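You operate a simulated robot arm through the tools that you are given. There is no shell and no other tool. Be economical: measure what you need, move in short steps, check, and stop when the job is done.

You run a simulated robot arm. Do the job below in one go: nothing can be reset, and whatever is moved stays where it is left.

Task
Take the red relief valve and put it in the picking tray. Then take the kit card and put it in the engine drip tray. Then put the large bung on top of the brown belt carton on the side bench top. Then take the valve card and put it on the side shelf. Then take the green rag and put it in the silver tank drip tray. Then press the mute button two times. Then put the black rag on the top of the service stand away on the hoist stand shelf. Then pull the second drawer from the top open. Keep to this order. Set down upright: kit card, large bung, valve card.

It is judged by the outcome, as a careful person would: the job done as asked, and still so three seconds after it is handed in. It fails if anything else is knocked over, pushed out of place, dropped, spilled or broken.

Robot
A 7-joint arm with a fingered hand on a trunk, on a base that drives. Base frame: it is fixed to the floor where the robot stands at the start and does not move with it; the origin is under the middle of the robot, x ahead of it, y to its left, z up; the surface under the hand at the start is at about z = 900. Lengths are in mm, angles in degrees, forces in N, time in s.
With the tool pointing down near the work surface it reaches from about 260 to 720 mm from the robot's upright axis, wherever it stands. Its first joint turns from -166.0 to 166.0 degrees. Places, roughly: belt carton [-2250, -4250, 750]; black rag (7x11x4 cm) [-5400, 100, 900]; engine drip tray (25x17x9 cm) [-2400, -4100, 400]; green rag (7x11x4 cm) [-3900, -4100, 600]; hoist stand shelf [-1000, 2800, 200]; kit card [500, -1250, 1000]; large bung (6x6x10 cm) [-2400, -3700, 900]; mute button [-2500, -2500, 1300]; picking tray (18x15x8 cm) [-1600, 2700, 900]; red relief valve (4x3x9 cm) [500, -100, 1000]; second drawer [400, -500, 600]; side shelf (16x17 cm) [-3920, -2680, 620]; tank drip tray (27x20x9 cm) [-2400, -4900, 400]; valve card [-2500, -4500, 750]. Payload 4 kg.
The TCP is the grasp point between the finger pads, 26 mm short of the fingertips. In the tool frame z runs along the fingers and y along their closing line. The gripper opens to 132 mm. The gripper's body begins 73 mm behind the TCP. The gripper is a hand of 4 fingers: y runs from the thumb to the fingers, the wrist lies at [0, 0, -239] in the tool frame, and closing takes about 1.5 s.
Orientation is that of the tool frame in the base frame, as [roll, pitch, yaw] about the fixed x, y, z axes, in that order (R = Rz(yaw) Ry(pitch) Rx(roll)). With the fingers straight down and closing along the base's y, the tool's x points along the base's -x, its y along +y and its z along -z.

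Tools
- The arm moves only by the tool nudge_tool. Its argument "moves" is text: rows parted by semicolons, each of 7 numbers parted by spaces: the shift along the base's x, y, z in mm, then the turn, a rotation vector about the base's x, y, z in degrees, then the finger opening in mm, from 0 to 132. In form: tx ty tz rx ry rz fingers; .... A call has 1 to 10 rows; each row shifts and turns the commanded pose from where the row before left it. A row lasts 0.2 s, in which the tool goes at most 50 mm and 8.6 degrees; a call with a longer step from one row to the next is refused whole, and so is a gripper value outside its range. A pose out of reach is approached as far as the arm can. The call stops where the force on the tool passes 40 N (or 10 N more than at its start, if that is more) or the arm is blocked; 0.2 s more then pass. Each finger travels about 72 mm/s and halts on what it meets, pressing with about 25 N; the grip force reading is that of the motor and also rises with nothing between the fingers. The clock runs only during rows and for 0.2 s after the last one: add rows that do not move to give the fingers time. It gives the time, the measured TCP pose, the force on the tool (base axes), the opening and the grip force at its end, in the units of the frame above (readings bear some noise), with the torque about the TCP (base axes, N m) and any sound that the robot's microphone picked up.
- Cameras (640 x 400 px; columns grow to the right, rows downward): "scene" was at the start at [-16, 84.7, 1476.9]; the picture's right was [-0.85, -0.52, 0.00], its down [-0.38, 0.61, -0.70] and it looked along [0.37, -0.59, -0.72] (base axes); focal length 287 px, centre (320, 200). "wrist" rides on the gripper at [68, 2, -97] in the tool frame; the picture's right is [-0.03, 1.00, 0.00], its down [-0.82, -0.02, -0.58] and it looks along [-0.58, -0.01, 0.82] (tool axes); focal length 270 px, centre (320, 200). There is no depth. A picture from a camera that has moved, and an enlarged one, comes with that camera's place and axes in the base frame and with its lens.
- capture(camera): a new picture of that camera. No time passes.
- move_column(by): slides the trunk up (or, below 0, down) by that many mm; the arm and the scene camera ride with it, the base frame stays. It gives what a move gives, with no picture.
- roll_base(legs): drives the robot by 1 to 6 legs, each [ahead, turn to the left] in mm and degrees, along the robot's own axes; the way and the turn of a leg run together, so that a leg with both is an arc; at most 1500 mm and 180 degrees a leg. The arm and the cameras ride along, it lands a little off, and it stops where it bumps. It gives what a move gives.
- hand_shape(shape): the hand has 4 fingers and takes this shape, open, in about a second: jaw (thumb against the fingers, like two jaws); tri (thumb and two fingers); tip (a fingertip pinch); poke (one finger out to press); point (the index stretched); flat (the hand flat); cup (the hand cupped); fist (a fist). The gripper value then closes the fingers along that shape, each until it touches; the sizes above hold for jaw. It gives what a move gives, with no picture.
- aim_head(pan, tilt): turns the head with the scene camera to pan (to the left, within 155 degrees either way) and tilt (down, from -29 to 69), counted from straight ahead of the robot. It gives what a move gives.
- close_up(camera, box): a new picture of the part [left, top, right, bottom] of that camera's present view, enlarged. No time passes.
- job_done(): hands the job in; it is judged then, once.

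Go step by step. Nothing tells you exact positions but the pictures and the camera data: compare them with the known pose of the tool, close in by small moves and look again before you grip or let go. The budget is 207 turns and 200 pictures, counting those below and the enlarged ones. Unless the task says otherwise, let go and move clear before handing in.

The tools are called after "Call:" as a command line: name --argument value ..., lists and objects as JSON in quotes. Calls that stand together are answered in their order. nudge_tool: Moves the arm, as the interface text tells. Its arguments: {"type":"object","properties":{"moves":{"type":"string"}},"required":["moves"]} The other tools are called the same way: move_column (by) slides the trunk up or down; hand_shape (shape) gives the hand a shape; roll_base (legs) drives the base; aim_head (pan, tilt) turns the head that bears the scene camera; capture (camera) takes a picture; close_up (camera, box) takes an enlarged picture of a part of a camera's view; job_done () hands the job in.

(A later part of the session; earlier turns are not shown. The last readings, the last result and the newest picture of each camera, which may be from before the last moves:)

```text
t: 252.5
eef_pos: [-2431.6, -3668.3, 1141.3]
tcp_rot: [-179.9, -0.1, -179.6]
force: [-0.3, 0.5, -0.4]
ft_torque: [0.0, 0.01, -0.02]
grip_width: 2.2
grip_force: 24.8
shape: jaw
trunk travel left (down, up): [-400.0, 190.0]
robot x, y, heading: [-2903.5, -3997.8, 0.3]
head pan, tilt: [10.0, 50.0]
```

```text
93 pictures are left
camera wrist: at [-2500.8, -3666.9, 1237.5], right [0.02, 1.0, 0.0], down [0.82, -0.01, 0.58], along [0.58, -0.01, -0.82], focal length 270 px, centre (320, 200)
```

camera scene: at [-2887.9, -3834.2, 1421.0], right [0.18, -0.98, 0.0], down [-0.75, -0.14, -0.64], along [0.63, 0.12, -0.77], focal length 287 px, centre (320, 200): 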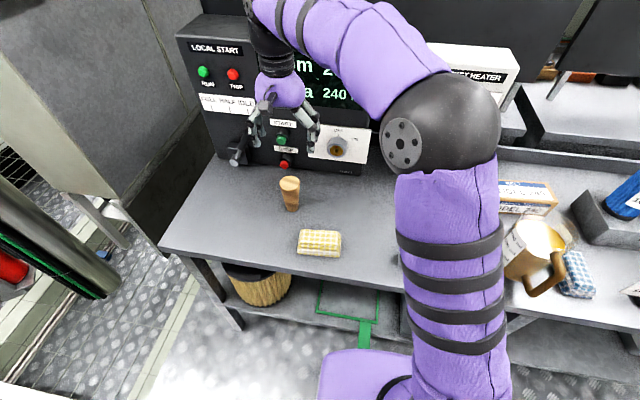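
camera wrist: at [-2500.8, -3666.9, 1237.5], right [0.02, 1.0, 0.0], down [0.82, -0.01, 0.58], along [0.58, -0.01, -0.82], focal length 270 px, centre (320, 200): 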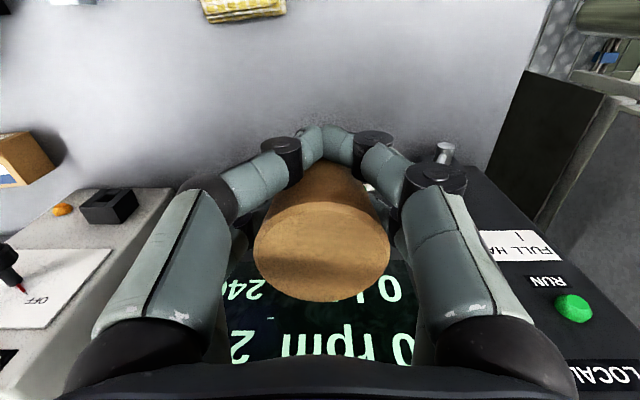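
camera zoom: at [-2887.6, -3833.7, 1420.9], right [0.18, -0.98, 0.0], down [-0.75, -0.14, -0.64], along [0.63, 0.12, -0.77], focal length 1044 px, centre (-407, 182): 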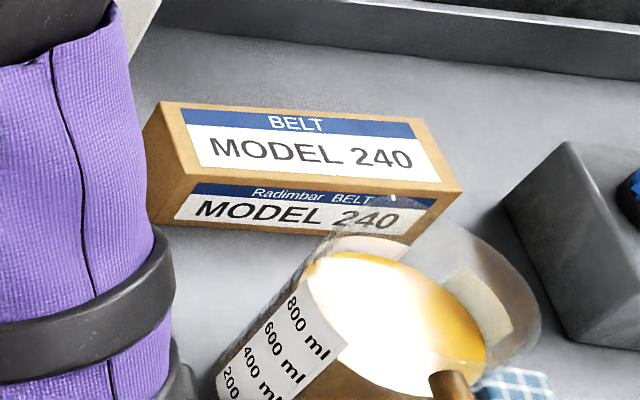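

Carton top is z≈853, centre about [-2296, -4249]. Carry the bung across in front of the boxes, then over the carton.

Call:
nudge_tool --moves "-8 -48 0 0 0 0 0;-8 -48 0 0 0 0 0;0 -48 0 0 0 0 0;0 -48 0 0 0 0 0;0 -48 0 0 0 0 0;0 -48 0 0 0 0 0;0 -48 0 0 0 0 0;0 -48 0 0 0 0 0;0 -48 0 0 0 0 0;0 -48 0 0 0 0 0"

Call:
nudge_tool --moves "0 -48 0 0 0 0 0;30 -30 0 0 0 0 0;40 -20 0 0 0 0 0;40 0 0 0 0 0 0;38 0 0 0 0 0 0;0 0 -40 0 0 0 0;0 0 -40 0 0 0 0;0 0 0 0 0 0 0"

Call:
capture --camera "wrist"

Call:
capture --camera "scene"

```text
t: 254.7
eef_pos: [-2446.9, -4150.2, 1140.3]
tcp_rot: [-180.0, 0.0, -179.5]
force: [-0.1, 0.8, -0.6]
ft_torque: [-0.04, 0.04, 0.0]
grip_width: 1.8
grip_force: 25.2
shape: jaw
trunk travel left (down, up): [-400.0, 190.0]
robot x, y, heading: [-2906.6, -4000.7, 0.3]
head pan, tilt: [10.0, 50.0]
```

```text
t: 256.5
eef_pos: [-2337.7, -4247.5, 1059.2]
tcp_rot: [-179.9, 0.0, -179.7]
force: [-0.4, -0.2, -0.3]
ft_torque: [0.02, 0.01, 0.03]
grip_width: 1.9
grip_force: 25.0
shape: jaw
out of reach, approached as far as the arm can: row 5
trunk travel left (down, up): [-400.0, 190.0]
robot x, y, heading: [-2910.2, -4003.1, 0.2]
head pan, tilt: [10.0, 50.0]
```

```text
92 pictures are left
camera wrist: at [-2406.9, -4246.1, 1154.9], right [0.02, 1.0, 0.0], down [0.82, -0.02, 0.58], along [0.58, -0.01, -0.82], focal length 270 px, centre (320, 200)
```

wrist: 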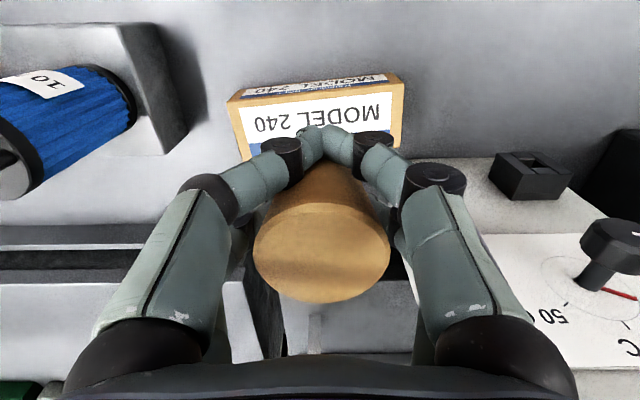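

```text
91 pictures are left
camera scene: at [-2887.5, -3834.1, 1421.0], right [0.18, -0.98, 0.0], down [-0.75, -0.14, -0.64], along [0.63, 0.12, -0.77], focal length 287 px, centre (320, 200)
```

scene: 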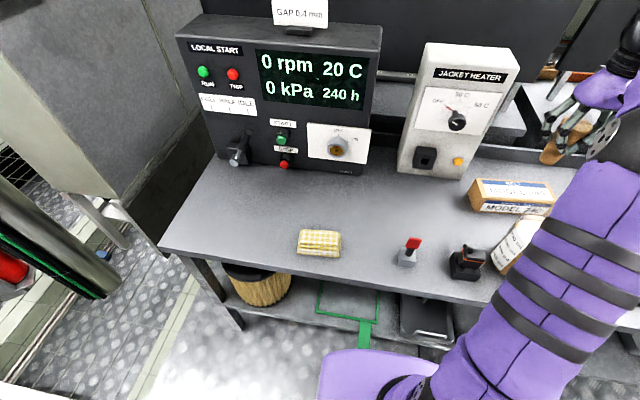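

Lower more, where reach is longer, then advance over the carton.

Call:
nudge_tool --moves "0 0 -40 0 0 0 0;0 -3 -40 0 0 0 0;15 0 0 0 0 0 0;15 0 0 0 0 0 0;12 0 0 0 0 0 0;0 0 0 0 0 0 0"

Call:
capture --camera "wrist"

```text
t: 257.9
eef_pos: [-2297.9, -4248.9, 978.5]
tcp_rot: [-179.8, -0.1, -179.6]
force: [0.0, -0.5, -0.2]
ft_torque: [0.01, 0.0, 0.01]
grip_width: 2.0
grip_force: 25.5
shape: jaw
trunk travel left (down, up): [-400.0, 190.0]
robot x, y, heading: [-2906.0, -4002.3, 0.2]
head pan, tilt: [10.0, 50.0]
```

```text
90 pictures are left
camera wrist: at [-2366.4, -4246.5, 1074.0], right [0.02, 1.0, 0.0], down [0.82, -0.01, 0.58], along [0.58, -0.01, -0.82], focal length 270 px, centre (320, 200)
```

wrist: 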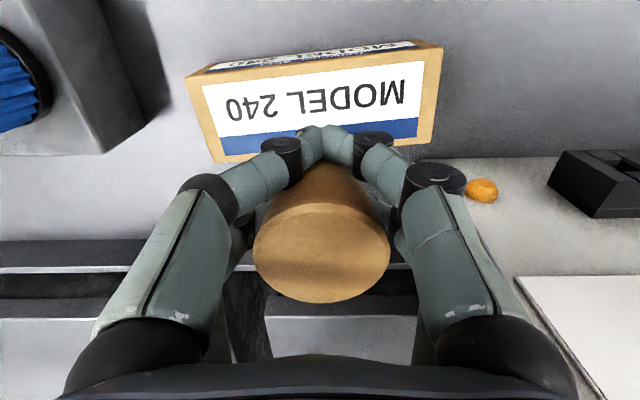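

Aligned over the carton centre. Lower gently.

Call:
nudge_tool --moves "2 -2 -20 0 0 0 0;0 0 -18 0 0 0 0;0 0 -8 0 0 0 0;0 0 -4 0 0 0 0;0 0 0 0 0 0 0"

Call:
nudge_tool --moves "0 0 -2 0 0 0 0;0 0 -2 0 0 0 0;0 0 0 0 0 0 0"

Call:
capture --camera "wrist"

Call:
close_up --camera "scene" --box '[440, 80, 640, 260]'

```text
t: 259.1
eef_pos: [-2294.6, -4249.1, 930.0]
tcp_rot: [-179.9, 0.3, -179.6]
force: [4.3, -0.6, 16.9]
ft_torque: [0.0, -0.39, -0.03]
grip_width: 2.1
grip_force: 25.2
shape: jaw
trunk travel left (down, up): [-400.0, 190.0]
robot x, y, heading: [-2904.1, -3998.3, 0.6]
head pan, tilt: [10.0, 50.0]
```

```text
t: 259.9
eef_pos: [-2296.1, -4249.3, 926.4]
tcp_rot: [-179.8, 0.4, -179.6]
force: [8.7, 0.5, 32.5]
ft_torque: [0.08, -0.68, -0.03]
grip_width: 3.7
grip_force: 24.8
shape: jaw
trunk travel left (down, up): [-400.0, 190.0]
robot x, y, heading: [-2903.7, -4001.9, 0.3]
head pan, tilt: [10.0, 50.0]
```

```text
89 pictures are left
camera wrist: at [-2364.9, -4248.4, 1022.6], right [0.02, 1.0, 0.0], down [0.81, -0.01, 0.58], along [0.58, -0.01, -0.81], focal length 270 px, centre (320, 200)
```

wrist: 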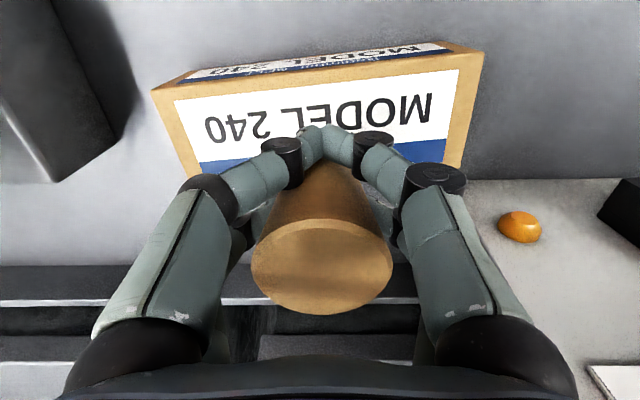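

```text
2.22 times, centred on (540, 170) of scene
camera zoom: at [-2889.5, -3832.9, 1421.1], right [0.18, -0.98, 0.0], down [-0.75, -0.14, -0.64], along [0.63, 0.11, -0.77], focal length 638 px, centre (-169, 267)
```

zoom: 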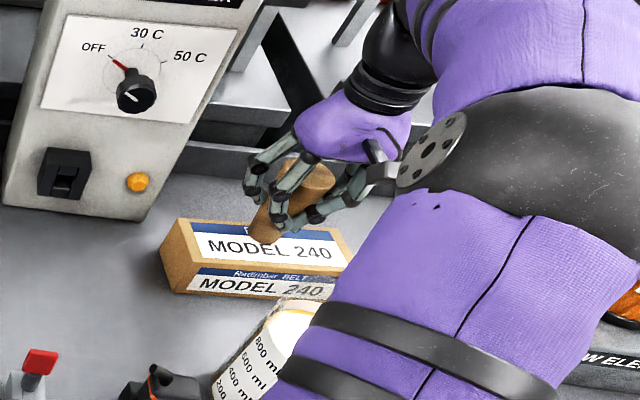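

The bung stands vertically on the carton with contact. Relieve the load and release slowly.

Call:
nudge_tool --moves "0 0 3 0 0 0 0;0 0 1 0 0 0 0;0 0 0 0 0 0 0"

Call:
nudge_tool --moves "0 0 0 0 0 0 15;0 0 0 0 0 0 25;0 0 0 0 0 0 40;0 0 0 0 0 0 55;0 0 0 0 0 0 70;0 0 0 0 0 0 85;0 0 0 0 0 0 95;0 0 0 0 0 0 95"

Call:
capture --camera "wrist"

```text
t: 260.7
eef_pos: [-2295.8, -4249.2, 928.5]
tcp_rot: [-179.9, -0.1, -179.6]
force: [5.8, 1.6, 20.3]
ft_torque: [0.08, -0.43, -0.01]
grip_width: 3.5
grip_force: 24.8
shape: jaw
trunk travel left (down, up): [-400.0, 190.0]
robot x, y, heading: [-2903.8, -3998.7, 0.3]
head pan, tilt: [10.0, 50.0]
```

```text
t: 262.5
eef_pos: [-2296.2, -4249.5, 925.9]
tcp_rot: [-180.0, -0.1, -179.6]
force: [0.1, -0.7, 0.0]
ft_torque: [0.01, -0.01, 0.0]
grip_width: 94.6
grip_force: 0.0
shape: jaw
trunk travel left (down, up): [-400.0, 190.0]
robot x, y, heading: [-2903.6, -4000.5, 0.2]
head pan, tilt: [10.0, 50.0]
```

```text
87 pictures are left
camera wrist: at [-2364.3, -4249.4, 1023.6], right [0.02, 1.0, 0.0], down [0.82, -0.02, 0.58], along [0.58, -0.01, -0.82], focal length 270 px, centre (320, 200)
```

wrist: 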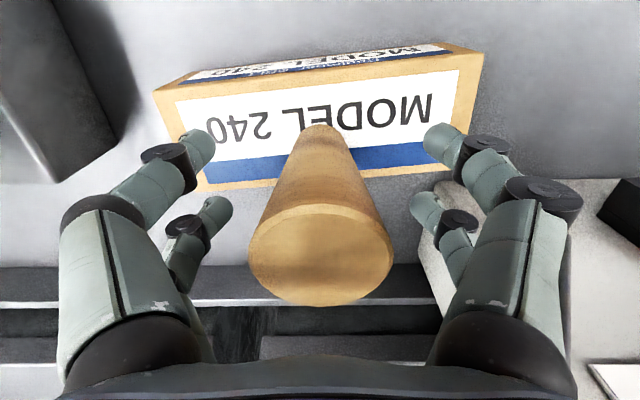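

Bung stands on the carton. Rise straight up and look at the valve card.

Call:
nudge_tool --moves "0 0 45 0 0 0 95;0 0 45 0 0 0 95;0 0 45 0 0 0 95;-30 0 30 0 0 0 95;-40 0 0 0 0 0 95;-45 0 0 0 0 0 95;-45 0 0 0 0 0 95"

Call:
aim_head --pan -30 --tilt 45

Call:
capture --camera "scene"

Call:
capture --camera "wrist"

```text
t: 264.1
eef_pos: [-2453.1, -4251.6, 1089.1]
tcp_rot: [-179.9, 0.0, -179.6]
force: [-0.1, 0.5, -0.2]
ft_torque: [-0.02, 0.03, 0.0]
grip_width: 94.6
grip_force: 0.1
shape: jaw
trunk travel left (down, up): [-400.0, 190.0]
robot x, y, heading: [-2903.2, -4001.8, 0.4]
head pan, tilt: [10.0, 50.0]
```

```text
t: 265.1
eef_pos: [-2452.0, -4251.7, 1089.4]
tcp_rot: [-179.9, 0.0, -179.7]
force: [-0.2, 0.2, 0.0]
ft_torque: [0.01, -0.02, -0.02]
grip_width: 94.6
grip_force: 0.1
shape: jaw
trunk travel left (down, up): [-400.0, 190.0]
robot x, y, heading: [-2907.9, -4000.8, 0.2]
head pan, tilt: [-30.0, 45.0]
```

```text
86 pictures are left
camera scene: at [-2892.8, -3888.0, 1427.9], right [-0.49, -0.87, 0.0], down [-0.61, 0.35, -0.71], along [0.61, -0.35, -0.71], focal length 287 px, centre (320, 200)
```

scene: 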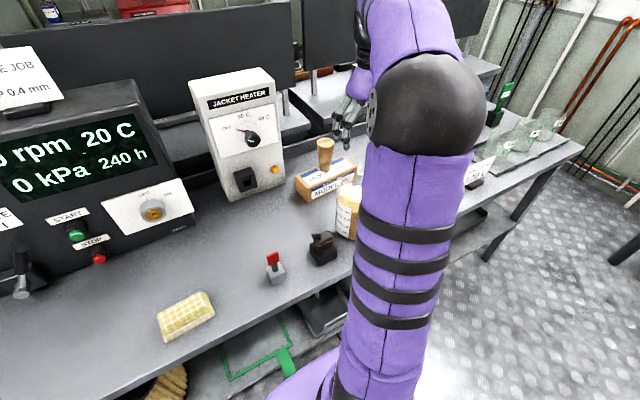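

```text
85 pictures are left
camera wrist: at [-2521.3, -4250.6, 1186.0], right [0.02, 1.0, 0.0], down [0.82, -0.02, 0.58], along [0.58, -0.01, -0.82], focal length 270 px, centre (320, 200)
```

wrist: 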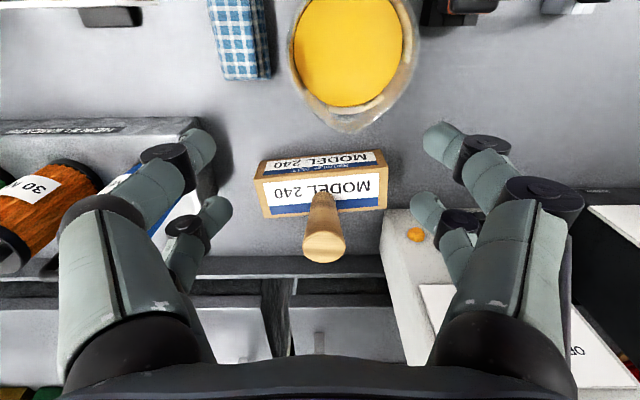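

Valve card foot is at about [-2547, -4482]. Move above it while yawing -90° so the hand closes along x.

Call:
nudge_tool --moves "-9 -22 0 0 0 -8.2 80;-9 -22 0 0 0 -8.2 80;-9 -22 0 0 0 -8.2 80;-9 -22 0 0 0 -8.2 80;-9 -22 0 0 0 -8.2 80;-9 -22 0 0 0 -8.2 80;-9 -22 0 0 0 -8.2 80;-9 -22 0 0 0 -8.2 80;-9 -22 0 0 0 -8.2 80;-9 -22 0 0 0 -8.2 80"

Call:
nudge_tool --moves "0 -8 0 0 0 -8 80;0 0 -40 0 0 0 80;0 0 -20 0 0 0 80;0 0 0 0 0 0 80"

Call:
capture --camera "wrist"

Call:
capture --camera "scene"

```text
t: 267.4
eef_pos: [-2545.4, -4470.2, 1093.9]
tcp_rot: [-179.9, 0.0, 98.2]
force: [-0.8, 0.2, -0.3]
ft_torque: [0.04, -0.04, 0.03]
grip_width: 80.5
grip_force: 0.0
shape: jaw
trunk travel left (down, up): [-400.0, 190.0]
robot x, y, heading: [-2903.9, -4000.1, 0.3]
head pan, tilt: [-30.0, 45.0]
```

```text
t: 268.4
eef_pos: [-2544.4, -4478.6, 1031.8]
tcp_rot: [180.0, 0.0, 90.3]
force: [0.1, -0.1, -0.7]
ft_torque: [0.01, -0.01, 0.0]
grip_width: 80.6
grip_force: 0.0
shape: jaw
trunk travel left (down, up): [-400.0, 190.0]
robot x, y, heading: [-2905.2, -3998.6, 0.3]
head pan, tilt: [-30.0, 45.0]
```

```text
84 pictures are left
camera wrist: at [-2544.5, -4410.4, 1128.3], right [1.0, -0.02, 0.0], down [-0.02, -0.82, 0.58], along [-0.01, -0.58, -0.82], focal length 270 px, centre (320, 200)
```

wrist: 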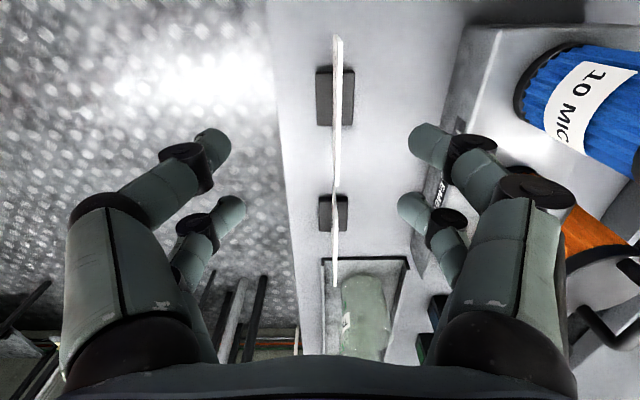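

```text
83 pictures are left
camera scene: at [-2892.8, -3888.2, 1427.9], right [-0.49, -0.87, 0.0], down [-0.61, 0.35, -0.71], along [0.61, -0.35, -0.71], focal length 287 px, centre (320, 200)
```

scene: 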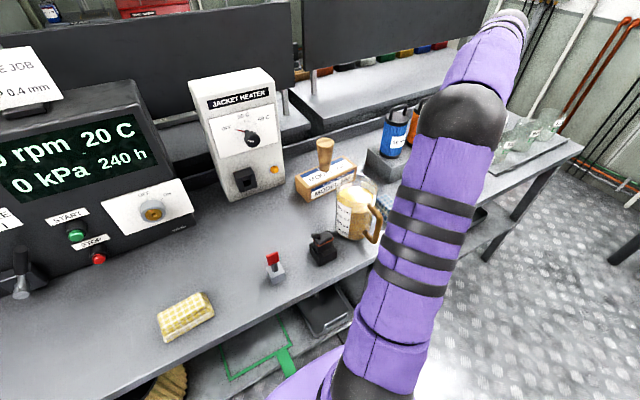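

The first card (SET VALVES) foot is at [-2529, -4492]; FUEL ORDER card is behind it. Align and descend.

Call:
nudge_tool --moves "13 -12 0 0 0 0 70;0 0 -40 0 0 0 70;0 0 -45 0 0 0 70;0 0 0 0 0 0 70"

Call:
capture --camera "wrist"

```text
t: 269.4
eef_pos: [-2535.8, -4490.4, 947.7]
tcp_rot: [-179.9, 0.0, 90.3]
force: [0.0, 0.2, -0.1]
ft_torque: [0.0, -0.03, 0.04]
grip_width: 70.7
grip_force: 0.1
shape: jaw
trunk travel left (down, up): [-400.0, 190.0]
robot x, y, heading: [-2906.6, -4005.4, 0.3]
head pan, tilt: [-30.0, 45.0]
```

```text
82 pictures are left
camera wrist: at [-2534.6, -4422.7, 1043.8], right [1.0, -0.02, 0.0], down [-0.02, -0.82, 0.58], along [-0.01, -0.58, -0.82], focal length 270 px, centre (320, 200)
```

wrist: 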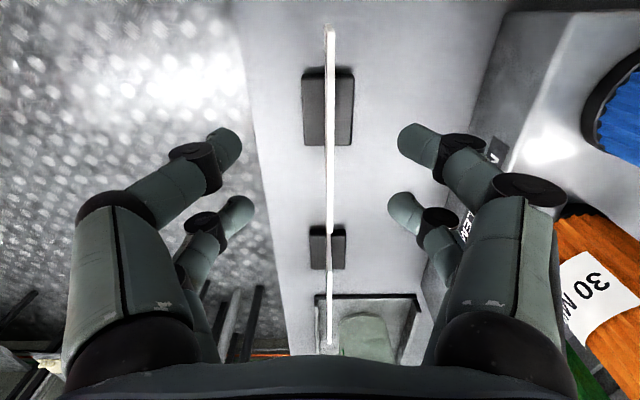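

Plate at x≈-2529. Shift 6 mm and descend to z≈870.

Call:
nudge_tool --moves "5 0 -30 0 0 0 70;0 0 -30 0 0 0 70;0 0 -18 0 0 0 70;0 0 0 0 0 0 70"

Call:
capture --camera "wrist"

```text
t: 270.4
eef_pos: [-2531.0, -4490.4, 870.4]
tcp_rot: [-179.9, 0.0, 90.3]
force: [-0.6, -0.8, 0.4]
ft_torque: [-0.01, 0.0, -0.02]
grip_width: 70.5
grip_force: 0.1
shape: jaw
trunk travel left (down, up): [-400.0, 190.0]
robot x, y, heading: [-2903.1, -4001.8, 0.2]
head pan, tilt: [-30.0, 45.0]
```

```text
81 pictures are left
camera wrist: at [-2529.4, -4421.7, 966.4], right [1.0, -0.02, 0.0], down [-0.02, -0.82, 0.58], along [-0.01, -0.58, -0.82], focal length 270 px, centre (320, 200)
```

wrist: 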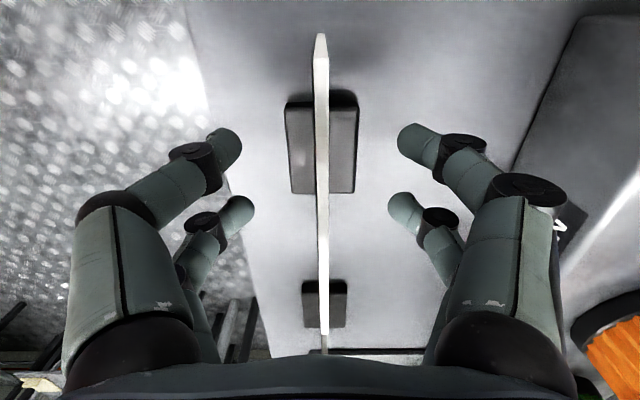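

Close on the plate.

Call:
nudge_tool --moves "0 0 0 0 0 0 30;0 0 0 0 0 0 0;0 0 0 0 0 0 0;0 0 0 0 0 0 0;0 0 0 0 0 0 0;0 0 0 0 0 0 0;0 0 0 0 0 0 0"

Call:
capture --camera "wrist"

Call:
nudge_tool --moves "0 0 15 0 0 0 0;0 0 30 0 0 0 0;0 0 45 0 0 0 0;0 0 45 0 0 0 0;0 0 45 0 0 0 0;0 0 0 0 0 0 0"

Call:
capture --camera "wrist"

```text
t: 271.9
eef_pos: [-2529.8, -4489.4, 870.2]
tcp_rot: [-179.9, -0.1, 90.4]
force: [-0.3, -0.1, -1.3]
ft_torque: [0.06, 0.0, 0.04]
grip_width: 0.1
grip_force: 25.6
shape: jaw
trunk travel left (down, up): [-400.0, 190.0]
robot x, y, heading: [-2904.7, -4001.7, 0.4]
head pan, tilt: [-30.0, 45.0]
```

```text
80 pictures are left
camera wrist: at [-2529.3, -4421.8, 966.7], right [1.0, -0.02, 0.0], down [-0.02, -0.82, 0.58], along [-0.01, -0.58, -0.82], focal length 270 px, centre (320, 200)
```

wrist: 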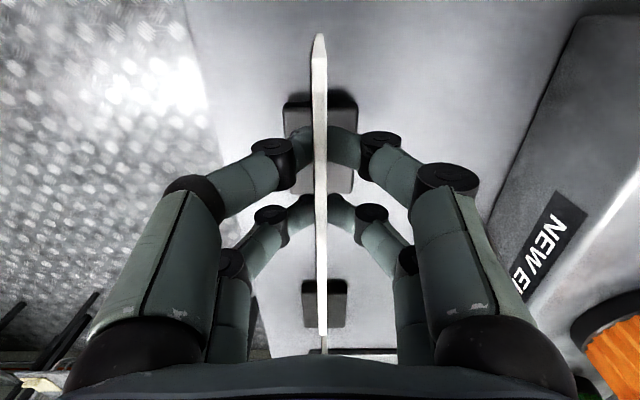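

```text
t: 273.4
eef_pos: [-2525.6, -4492.7, 1052.0]
tcp_rot: [-179.8, 0.0, 90.4]
force: [-0.4, -0.4, -0.7]
ft_torque: [0.07, 0.02, 0.02]
grip_width: 0.0
grip_force: 25.9
shape: jaw
trunk travel left (down, up): [-400.0, 190.0]
robot x, y, heading: [-2903.3, -4000.0, 0.4]
head pan, tilt: [-30.0, 45.0]
```

```text
79 pictures are left
camera wrist: at [-2525.0, -4423.9, 1148.2], right [1.0, -0.02, 0.0], down [-0.02, -0.82, 0.58], along [-0.01, -0.58, -0.82], focal length 270 px, centre (320, 200)
```

wrist: 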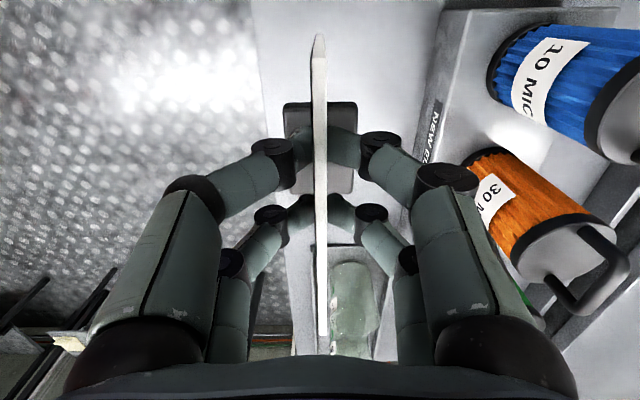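

Valve card lifted. Retract the arm in front of the robot.

Call:
nudge_tool --moves "0 0 45 0 0 0 0;0 0 45 0 0 0 0;-5 48 0 0 0 0 0;-5 48 0 0 0 0 0;-5 48 0 0 0 0 0;-5 48 0 0 0 0 0;-5 48 0 0 0 0 0;-5 48 0 0 0 0 0;-5 48 0 0 0 0 0;-5 48 0 0 0 0 0"

Call:
capture --camera "scene"

```text
t: 275.6
eef_pos: [-2567.6, -4106.7, 1109.2]
tcp_rot: [-179.9, 0.1, 90.3]
force: [0.7, -0.6, -1.7]
ft_torque: [0.02, 0.01, 0.0]
grip_width: 0.1
grip_force: 24.9
shape: jaw
out of reach, approached as far as the arm can: row 2
trunk travel left (down, up): [-400.0, 190.0]
robot x, y, heading: [-2902.1, -4002.0, 0.1]
head pan, tilt: [-30.0, 45.0]
```

```text
78 pictures are left
camera scene: at [-2892.8, -3888.2, 1427.9], right [-0.49, -0.87, 0.0], down [-0.61, 0.35, -0.71], along [0.61, -0.35, -0.71], focal length 287 px, centre (320, 200)
```

scene: 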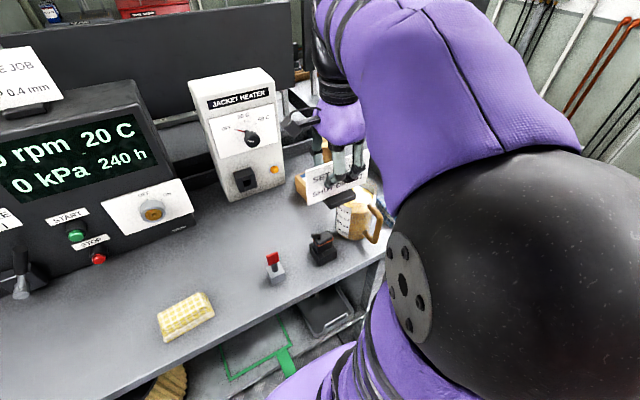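

Back away, turn north, and drive up to the side shelf.

Call:
roll_base --legs '[[-400, 0], [0, 90], [1000, 0]]'

Call:
aim_head --pan 55 --tilt 35

Call:
capture --camera "scene"

```text
t: 287.2
eef_pos: [-3217.8, -2646.4, 1107.4]
tcp_rot: [-179.9, 0.1, -179.1]
force: [1.0, 0.3, -1.7]
ft_torque: [-0.01, 0.02, 0.0]
grip_width: 0.0
grip_force: 24.8
shape: jaw
trunk travel left (down, up): [-400.0, 190.0]
robot x, y, heading: [-3320.3, -2984.6, 90.9]
head pan, tilt: [-30.0, 45.0]
```

```text
t: 288.8
eef_pos: [-3218.0, -2648.2, 1109.3]
tcp_rot: [-179.8, 0.0, -179.0]
force: [-0.3, -0.7, -0.9]
ft_torque: [0.01, 0.05, 0.01]
grip_width: 0.0
grip_force: 24.9
shape: jaw
trunk travel left (down, up): [-400.0, 190.0]
robot x, y, heading: [-3316.3, -2983.7, 90.8]
head pan, tilt: [55.0, 35.0]
```

```text
77 pictures are left
camera scene: at [-3543.1, -2997.4, 1442.7], right [0.56, 0.83, 0.0], down [0.47, -0.32, -0.82], along [-0.68, 0.46, -0.57], focal length 287 px, centre (320, 200)
```

scene: 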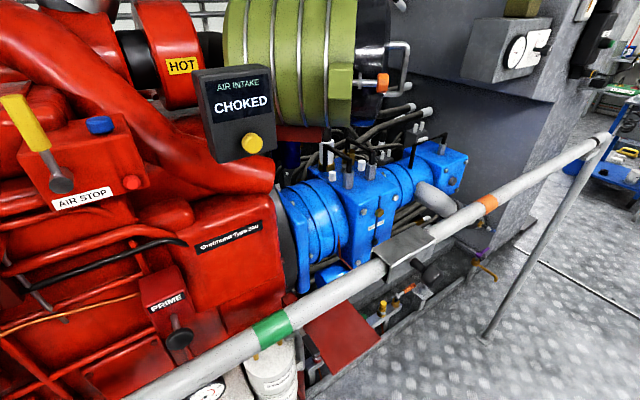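

The side shelf is the red plate at about [-3900, -2670, 620], behind and below the railing (rail x≈-3735, z≈1100). I'll go under the rail: lower the column first, then line up facing west.

Call:
move_column --by -400

Call:
roll_base --legs '[[290, 0], [0, 89]]'

Call:
aim_head --pan -10 --tilt 35

Call:
capture --camera "scene"

Call:
capture --camera "wrist"

```text
t: 292.6
eef_pos: [-3217.3, -2648.5, 708.6]
tcp_rot: [-179.9, 0.0, -179.1]
force: [-0.8, 0.2, -0.8]
ft_torque: [0.02, 0.0, 0.0]
grip_width: 0.1
grip_force: 25.4
shape: jaw
trunk travel left (down, up): [0.0, 590.0]
robot x, y, heading: [-3321.5, -2980.8, 90.9]
head pan, tilt: [55.0, 35.0]
```

```text
t: 298.8
eef_pos: [-3660.7, -2592.5, 709.5]
tcp_rot: [-180.0, -0.1, -89.5]
force: [-0.3, 0.7, -0.3]
ft_torque: [0.03, -0.02, 0.0]
grip_width: 0.0
grip_force: 24.7
shape: jaw
trunk travel left (down, up): [0.0, 590.0]
robot x, y, heading: [-3326.9, -2699.0, -179.9]
head pan, tilt: [55.0, 35.0]
```

```text
t: 300.1
eef_pos: [-3659.9, -2594.4, 708.5]
tcp_rot: [-179.9, 0.0, -89.5]
force: [0.2, -0.2, -1.4]
ft_torque: [-0.06, -0.04, -0.04]
grip_width: 0.0
grip_force: 25.1
shape: jaw
trunk travel left (down, up): [0.0, 590.0]
robot x, y, heading: [-3326.6, -2699.1, -179.7]
head pan, tilt: [-10.0, 35.0]
```

```text
76 pictures are left
camera scene: at [-3348.3, -2836.1, 1042.7], right [0.17, 0.99, 0.0], down [0.57, -0.1, -0.82], along [-0.81, 0.14, -0.57], focal length 287 px, centre (320, 200)
```

scene: 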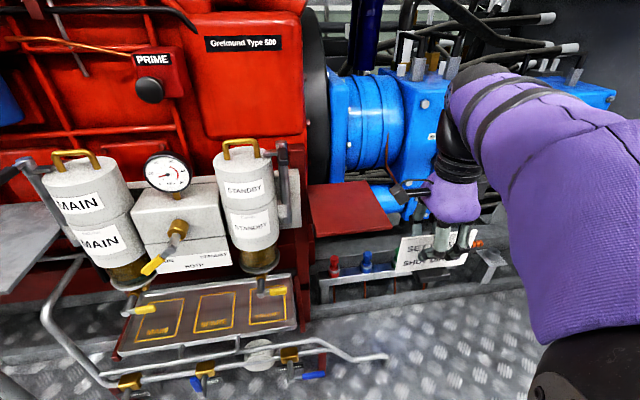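

```text
75 pictures are left
camera wrist: at [-3661.7, -2661.8, 804.8], right [-1.0, 0.02, 0.0], down [0.01, 0.82, 0.58], along [0.01, 0.58, -0.82], focal length 270 px, centre (320, 200)
```

wrist: 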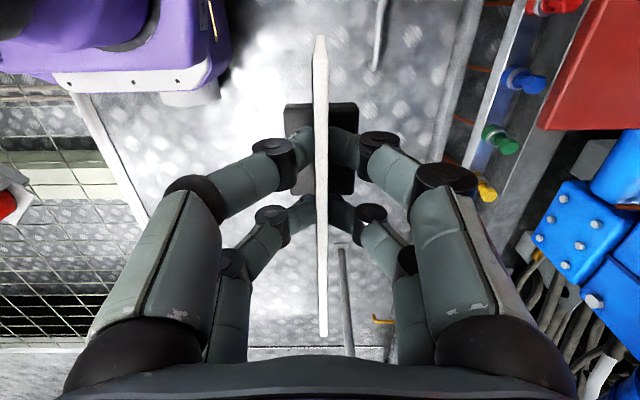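

The shelf plate spans about x -3808…-4010, y -2758…-2582. The whole arm is below the rail. Move in under it at a slightly raised height.

Call:
nudge_tool --moves "0 -20 15 0 0 0 0;-20 -20 10 0 0 0 0;-40 -20 0 0 0 0 0;-40 -14 0 0 0 0 0;-40 0 0 0 0 0 0;-40 0 0 0 0 0 0;-35 0 0 0 0 0 0;0 0 0 0 0 0 0"

Call:
capture --camera "wrist"

Call:
capture --camera "scene"

```text
t: 301.9
eef_pos: [-3875.5, -2667.7, 730.9]
tcp_rot: [-180.0, 0.0, -89.6]
force: [0.5, 0.1, -1.8]
ft_torque: [0.01, 0.01, 0.01]
grip_width: 0.1
grip_force: 24.9
shape: jaw
trunk travel left (down, up): [0.0, 590.0]
robot x, y, heading: [-3319.9, -2694.9, -179.7]
head pan, tilt: [-10.0, 35.0]
```

```text
74 pictures are left
camera wrist: at [-3877.7, -2736.5, 828.3], right [-1.0, 0.02, 0.0], down [0.01, 0.82, 0.58], along [0.01, 0.58, -0.82], focal length 270 px, centre (320, 200)
```

wrist: 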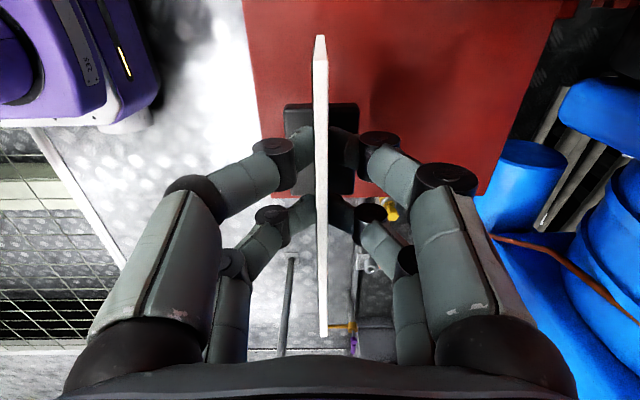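

```text
73 pictures are left
camera scene: at [-3348.3, -2836.1, 1042.7], right [0.17, 0.99, 0.0], down [0.57, -0.1, -0.82], along [-0.81, 0.14, -0.57], focal length 287 px, centre (320, 200)
```

scene: 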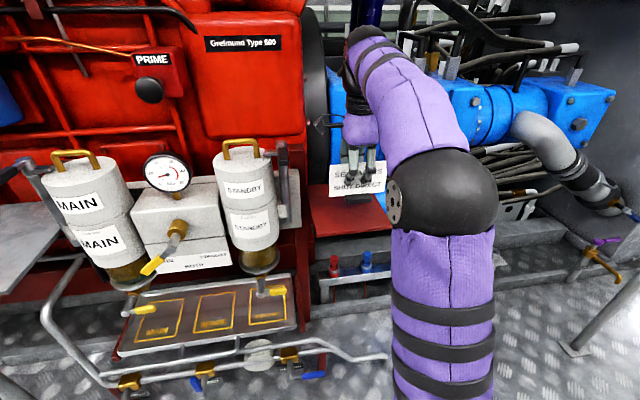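

Shift 18 mm deeper, then lower toward the plate, feeling for contact.

Call:
nudge_tool --moves "-18 -6 0 0 0 0 0;0 0 -15 0 0 0 0;0 0 -12 0 0 0 0;0 0 -6 0 0 0 0;0 0 0 0 0 0 0"

Call:
nudge_tool --moves "0 0 -4 0 0 0 0;0 0 -3 0 0 0 0;0 0 -3 0 0 0 0;0 0 0 0 0 0 0"

Call:
capture --camera "wrist"

Call:
close_up --camera "scene" --box '[280, 120, 420, 270]'

```text
t: 303.1
eef_pos: [-3892.1, -2673.5, 700.1]
tcp_rot: [-179.9, 0.0, -89.6]
force: [-0.9, -0.2, -1.5]
ft_torque: [-0.04, 0.03, 0.01]
grip_width: 0.0
grip_force: 25.0
shape: jaw
trunk travel left (down, up): [0.0, 590.0]
robot x, y, heading: [-3326.6, -2696.2, -179.4]
head pan, tilt: [-10.0, 35.0]
```

```text
t: 304.1
eef_pos: [-3894.8, -2673.1, 689.7]
tcp_rot: [-180.0, 0.0, -89.6]
force: [0.3, -0.1, -0.8]
ft_torque: [0.0, 0.04, 0.0]
grip_width: 0.0
grip_force: 25.6
shape: jaw
trunk travel left (down, up): [0.0, 590.0]
robot x, y, heading: [-3322.2, -2700.5, -179.6]
head pan, tilt: [-10.0, 35.0]
```

```text
72 pictures are left
camera wrist: at [-3894.7, -2741.8, 786.1], right [-1.0, 0.02, 0.0], down [0.01, 0.82, 0.58], along [0.01, 0.58, -0.82], focal length 270 px, centre (320, 200)
```

wrist: 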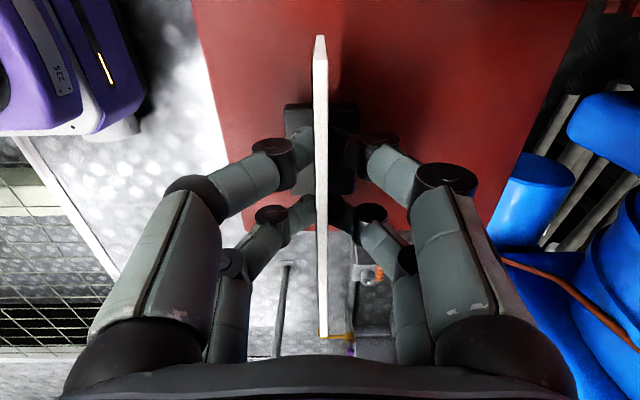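

```text
2.67 times, centred on (350, 195) of scene
camera zoom: at [-3348.4, -2836.1, 1042.7], right [0.17, 0.99, 0.0], down [0.57, -0.1, -0.82], along [-0.81, 0.14, -0.57], focal length 766 px, centre (240, 213)
```

zoom: 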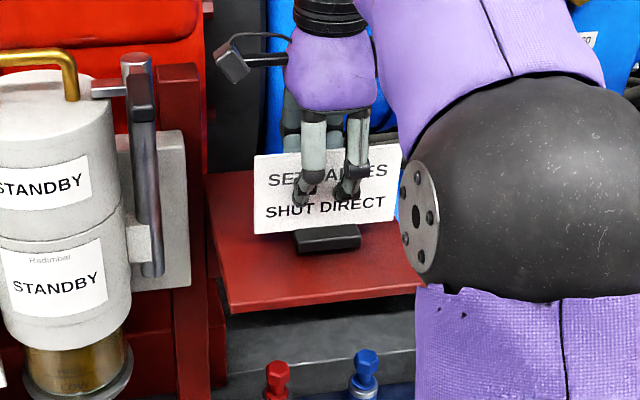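

Card is upright and level, still slightly above the plate. Continue down in small steps.

Call:
nudge_tool --moves "0 0 -4 0 0 0 0;0 0 -4 0 0 0 0;0 0 -4 0 0 0 0;0 0 0 0 0 0 0"

Call:
close_up --camera "scene" --box '[280, 120, 420, 270]'

```text
t: 305.1
eef_pos: [-3893.2, -2672.2, 680.2]
tcp_rot: [179.8, 0.0, -89.6]
force: [-0.7, 0.1, 14.1]
ft_torque: [0.0, 0.02, 0.01]
grip_width: 0.1
grip_force: 25.1
shape: jaw
trunk travel left (down, up): [0.0, 590.0]
robot x, y, heading: [-3326.0, -2699.6, -179.7]
head pan, tilt: [-10.0, 35.0]
```

```text
2.67 times, centred on (350, 195) of scene
camera zoom: at [-3347.5, -2836.1, 1043.0], right [0.17, 0.99, 0.0], down [0.56, -0.1, -0.82], along [-0.81, 0.14, -0.57], focal length 766 px, centre (240, 213)
```

zoom: 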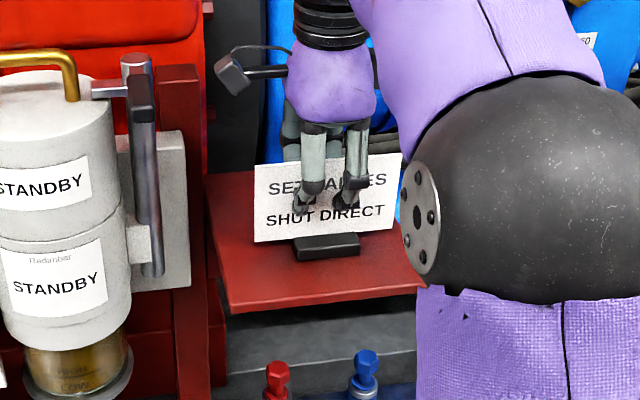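

Contact (14 N), no torque. Release and rise straight up.

Call:
nudge_tool --moves "0 0 2 0 0 0 0;0 0 0 0 0 0 10;0 0 0 0 0 0 20;0 0 0 0 0 0 30;0 0 0 0 0 0 36;0 0 0 0 0 0 36;0 0 0 0 0 0 36"

Call:
capture --camera "wrist"

Call:
close_up --camera "scene" --box '[280, 120, 420, 270]'

```text
t: 306.8
eef_pos: [-3893.8, -2672.0, 680.4]
tcp_rot: [180.0, 0.0, -89.7]
force: [0.2, 0.8, -0.1]
ft_torque: [0.06, -0.06, -0.01]
grip_width: 35.6
grip_force: 0.1
shape: jaw
trunk travel left (down, up): [0.0, 590.0]
robot x, y, heading: [-3322.9, -2697.8, -179.6]
head pan, tilt: [-10.0, 35.0]
```

```text
69 pictures are left
camera wrist: at [-3895.0, -2741.4, 776.6], right [-1.0, 0.02, 0.0], down [0.01, 0.82, 0.58], along [0.01, 0.58, -0.82], focal length 270 px, centre (320, 200)
```

wrist: 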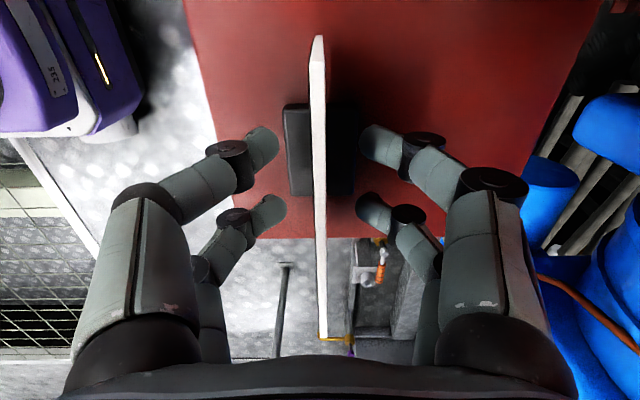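

```text
2.67 times, centred on (350, 195) of scene
camera zoom: at [-3348.3, -2836.1, 1042.7], right [0.17, 0.99, 0.0], down [0.57, -0.1, -0.82], along [-0.81, 0.14, -0.57], focal length 766 px, centre (240, 213)
```

zoom: 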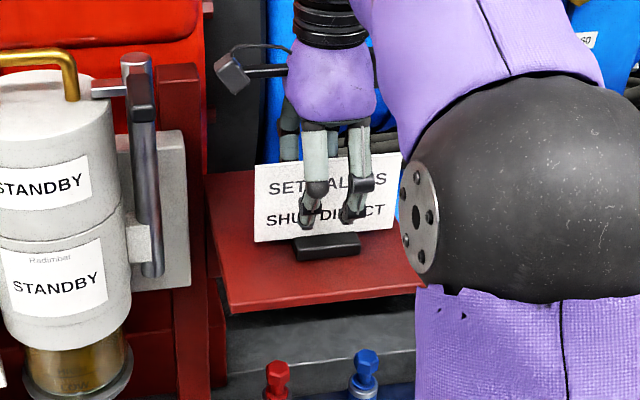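

Card stands alone on the shelf. Rise enough to clear its top, still under the rail.

Call:
nudge_tool --moves "0 0 30 0 0 0 36;0 0 30 0 0 0 36;0 0 15 0 0 0 36;0 0 0 0 0 0 36"

Call:
capture --camera "wrist"

Call:
capture --camera "scene"

```text
t: 307.8
eef_pos: [-3892.9, -2673.5, 755.5]
tcp_rot: [-179.8, -0.1, -89.6]
force: [0.6, -0.3, 0.1]
ft_torque: [0.0, -0.01, -0.03]
grip_width: 35.7
grip_force: 0.1
shape: jaw
trunk travel left (down, up): [0.0, 590.0]
robot x, y, heading: [-3323.5, -2697.8, -179.6]
head pan, tilt: [-10.0, 35.0]
```

```text
67 pictures are left
camera wrist: at [-3894.2, -2741.4, 851.3], right [-1.0, 0.02, 0.0], down [0.01, 0.82, 0.58], along [0.01, 0.58, -0.82], focal length 270 px, centre (320, 200)
```

wrist: 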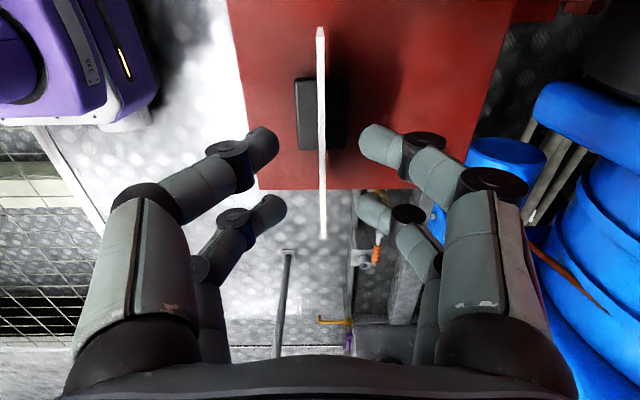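

```text
66 pictures are left
camera scene: at [-3348.3, -2836.1, 1042.7], right [0.17, 0.99, 0.0], down [0.57, -0.1, -0.82], along [-0.81, 0.14, -0.57], focal length 287 px, centre (320, 200)
```

scene: 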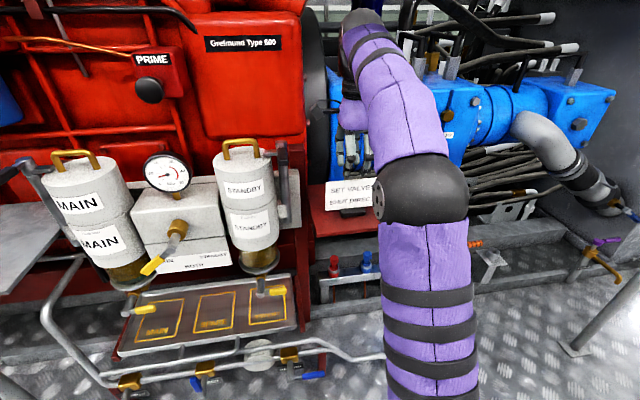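

Fingers clear above the card top. Withdraw toward the robot, dropping a bit before passing under the rail.

Call:
nudge_tool --moves "35 0 0 0 0 0 36;35 0 0 0 0 0 36;35 0 -10 0 0 0 36;40 0 -15 0 0 0 36;40 10 0 0 0 0 36;40 10 0 0 0 0 36;20 10 0 0 0 0 36;0 0 0 0 0 0 36"

Call:
aim_head --pan -10 --tilt 30

Call:
capture --camera "scene"

Call:
aim_head --pan 80 --tilt 20

Call:
capture --camera "scene"

```text
t: 309.6
eef_pos: [-3645.1, -2643.3, 729.4]
tcp_rot: [-179.8, 0.0, -89.6]
force: [-0.9, 0.7, -0.4]
ft_torque: [-0.01, -0.02, -0.03]
grip_width: 35.7
grip_force: 0.0
shape: jaw
trunk travel left (down, up): [0.0, 590.0]
robot x, y, heading: [-3321.3, -2696.3, -179.4]
head pan, tilt: [-10.0, 35.0]
```

```text
t: 310.2
eef_pos: [-3646.4, -2645.0, 730.2]
tcp_rot: [-180.0, 0.1, -89.6]
force: [0.3, -0.2, 0.4]
ft_torque: [0.01, 0.0, -0.02]
grip_width: 35.6
grip_force: 0.1
shape: jaw
trunk travel left (down, up): [0.0, 590.0]
robot x, y, heading: [-3324.8, -2700.7, -179.4]
head pan, tilt: [-10.0, 30.0]
```

```text
65 pictures are left
camera scene: at [-3350.6, -2835.7, 1050.5], right [0.17, 0.99, 0.0], down [0.49, -0.08, -0.87], along [-0.85, 0.15, -0.5], focal length 287 px, centre (320, 200)
```

scene: 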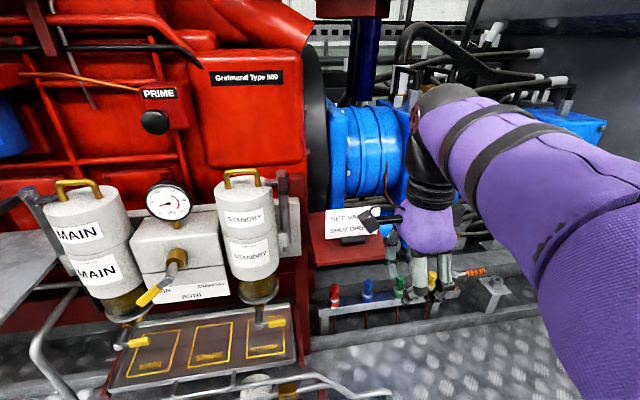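

```text
t: 311.9
eef_pos: [-3645.7, -2644.2, 728.8]
tcp_rot: [-179.9, 0.0, -89.7]
force: [0.5, 0.1, 0.2]
ft_torque: [-0.02, 0.02, 0.01]
grip_width: 35.3
grip_force: 0.1
shape: jaw
trunk travel left (down, up): [0.0, 590.0]
robot x, y, heading: [-3322.8, -2700.7, -179.5]
head pan, tilt: [80.0, 20.0]
```

```text
64 pictures are left
camera scene: at [-3277.1, -2942.7, 1066.6], right [-0.99, 0.17, 0.0], down [0.06, 0.34, -0.94], along [-0.16, -0.93, -0.34], focal length 287 px, centre (320, 200)
```

scene: 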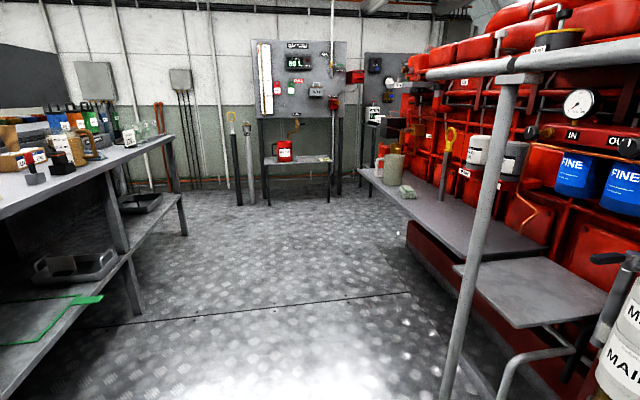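

Valve card is placed. Check the bench and the green rag in zoom.

Call:
close_up --camera "scene" --box '[0, 90, 200, 300]'

Call:
close_up --camera "scene" --box '[340, 110, 500, 230]'

```text
1.90 times, centred on (100, 195) of scene
camera zoom: at [-3277.1, -2942.7, 1066.6], right [-0.99, 0.17, 0.0], down [0.06, 0.34, -0.94], along [-0.16, -0.93, -0.34], focal length 547 px, centre (739, 210)
```

zoom: 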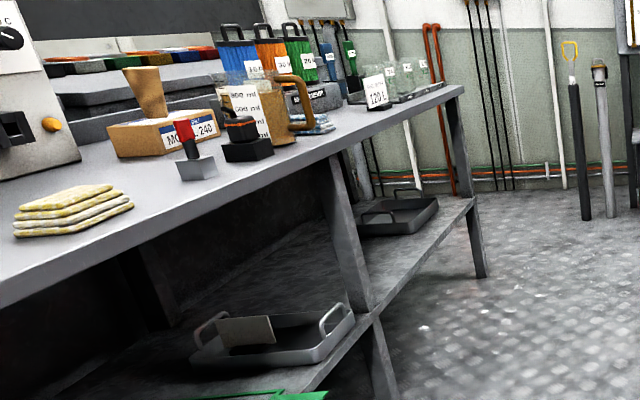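

```text
3.33 times, centred on (420, 170) of scene
camera zoom: at [-3277.1, -2942.7, 1066.6], right [-0.99, 0.17, 0.0], down [0.06, 0.34, -0.94], along [-0.16, -0.93, -0.34], focal length 957 px, centre (-13, 300)
```

zoom: 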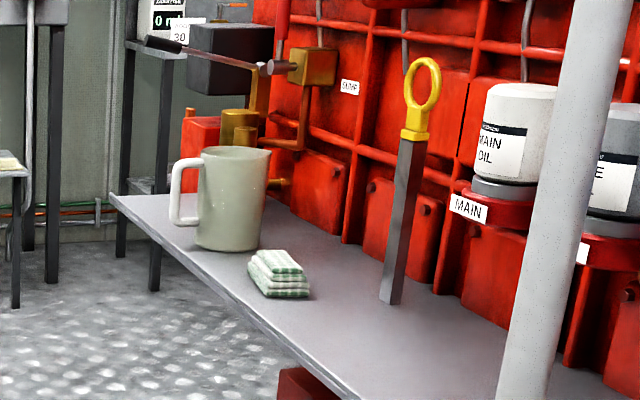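

Everything so far is in place. The green rag is on the low engine-side bench near [-3900, -4160]. Drive south and face west there.

Call:
roll_base --legs '[[0, 89.5], [1000, 0], [460, 0], [0, -90]]'

Call:
aim_head --pan -5 --tilt 35

Call:
capture --camera "scene"

Call:
capture --camera "wrist"

```text
t: 327.7
eef_pos: [-3669.4, -4083.5, 729.6]
tcp_rot: [-179.9, 0.0, -89.3]
force: [-1.2, -0.7, 0.4]
ft_torque: [-0.01, 0.01, -0.02]
grip_width: 35.8
grip_force: 0.0
shape: jaw
trunk travel left (down, up): [0.0, 590.0]
robot x, y, heading: [-3345.8, -4137.8, -179.4]
head pan, tilt: [80.0, 20.0]
```

```text
t: 329.3
eef_pos: [-3668.8, -4082.9, 730.0]
tcp_rot: [-179.9, 0.0, -89.5]
force: [-0.3, -0.3, 0.7]
ft_torque: [-0.01, 0.01, -0.02]
grip_width: 35.7
grip_force: 0.1
shape: jaw
trunk travel left (down, up): [0.0, 590.0]
robot x, y, heading: [-3343.5, -4136.1, -179.4]
head pan, tilt: [-5.0, 35.0]
```

```text
61 pictures are left
camera scene: at [-3371.2, -4281.7, 1042.7], right [0.08, 1.0, 0.0], down [0.57, -0.04, -0.82], along [-0.82, 0.06, -0.57], focal length 287 px, centre (320, 200)
```

scene: 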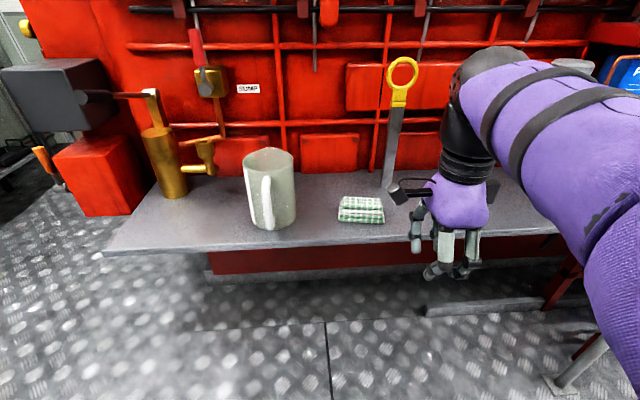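

```text
60 pictures are left
camera wrist: at [-3670.0, -4151.7, 826.0], right [-1.0, 0.01, 0.0], down [0.01, 0.82, 0.58], along [0.01, 0.58, -0.82], focal length 270 px, centre (320, 200)
```

wrist: 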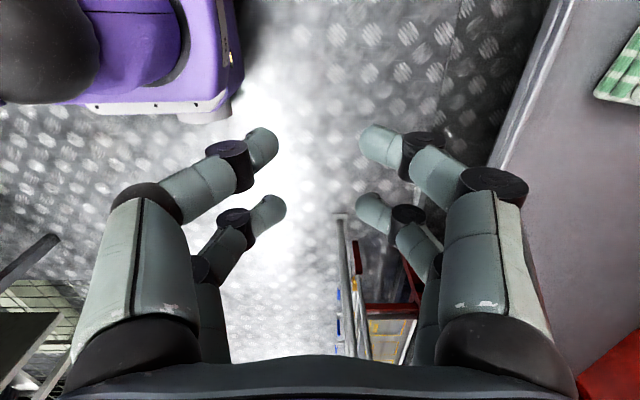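

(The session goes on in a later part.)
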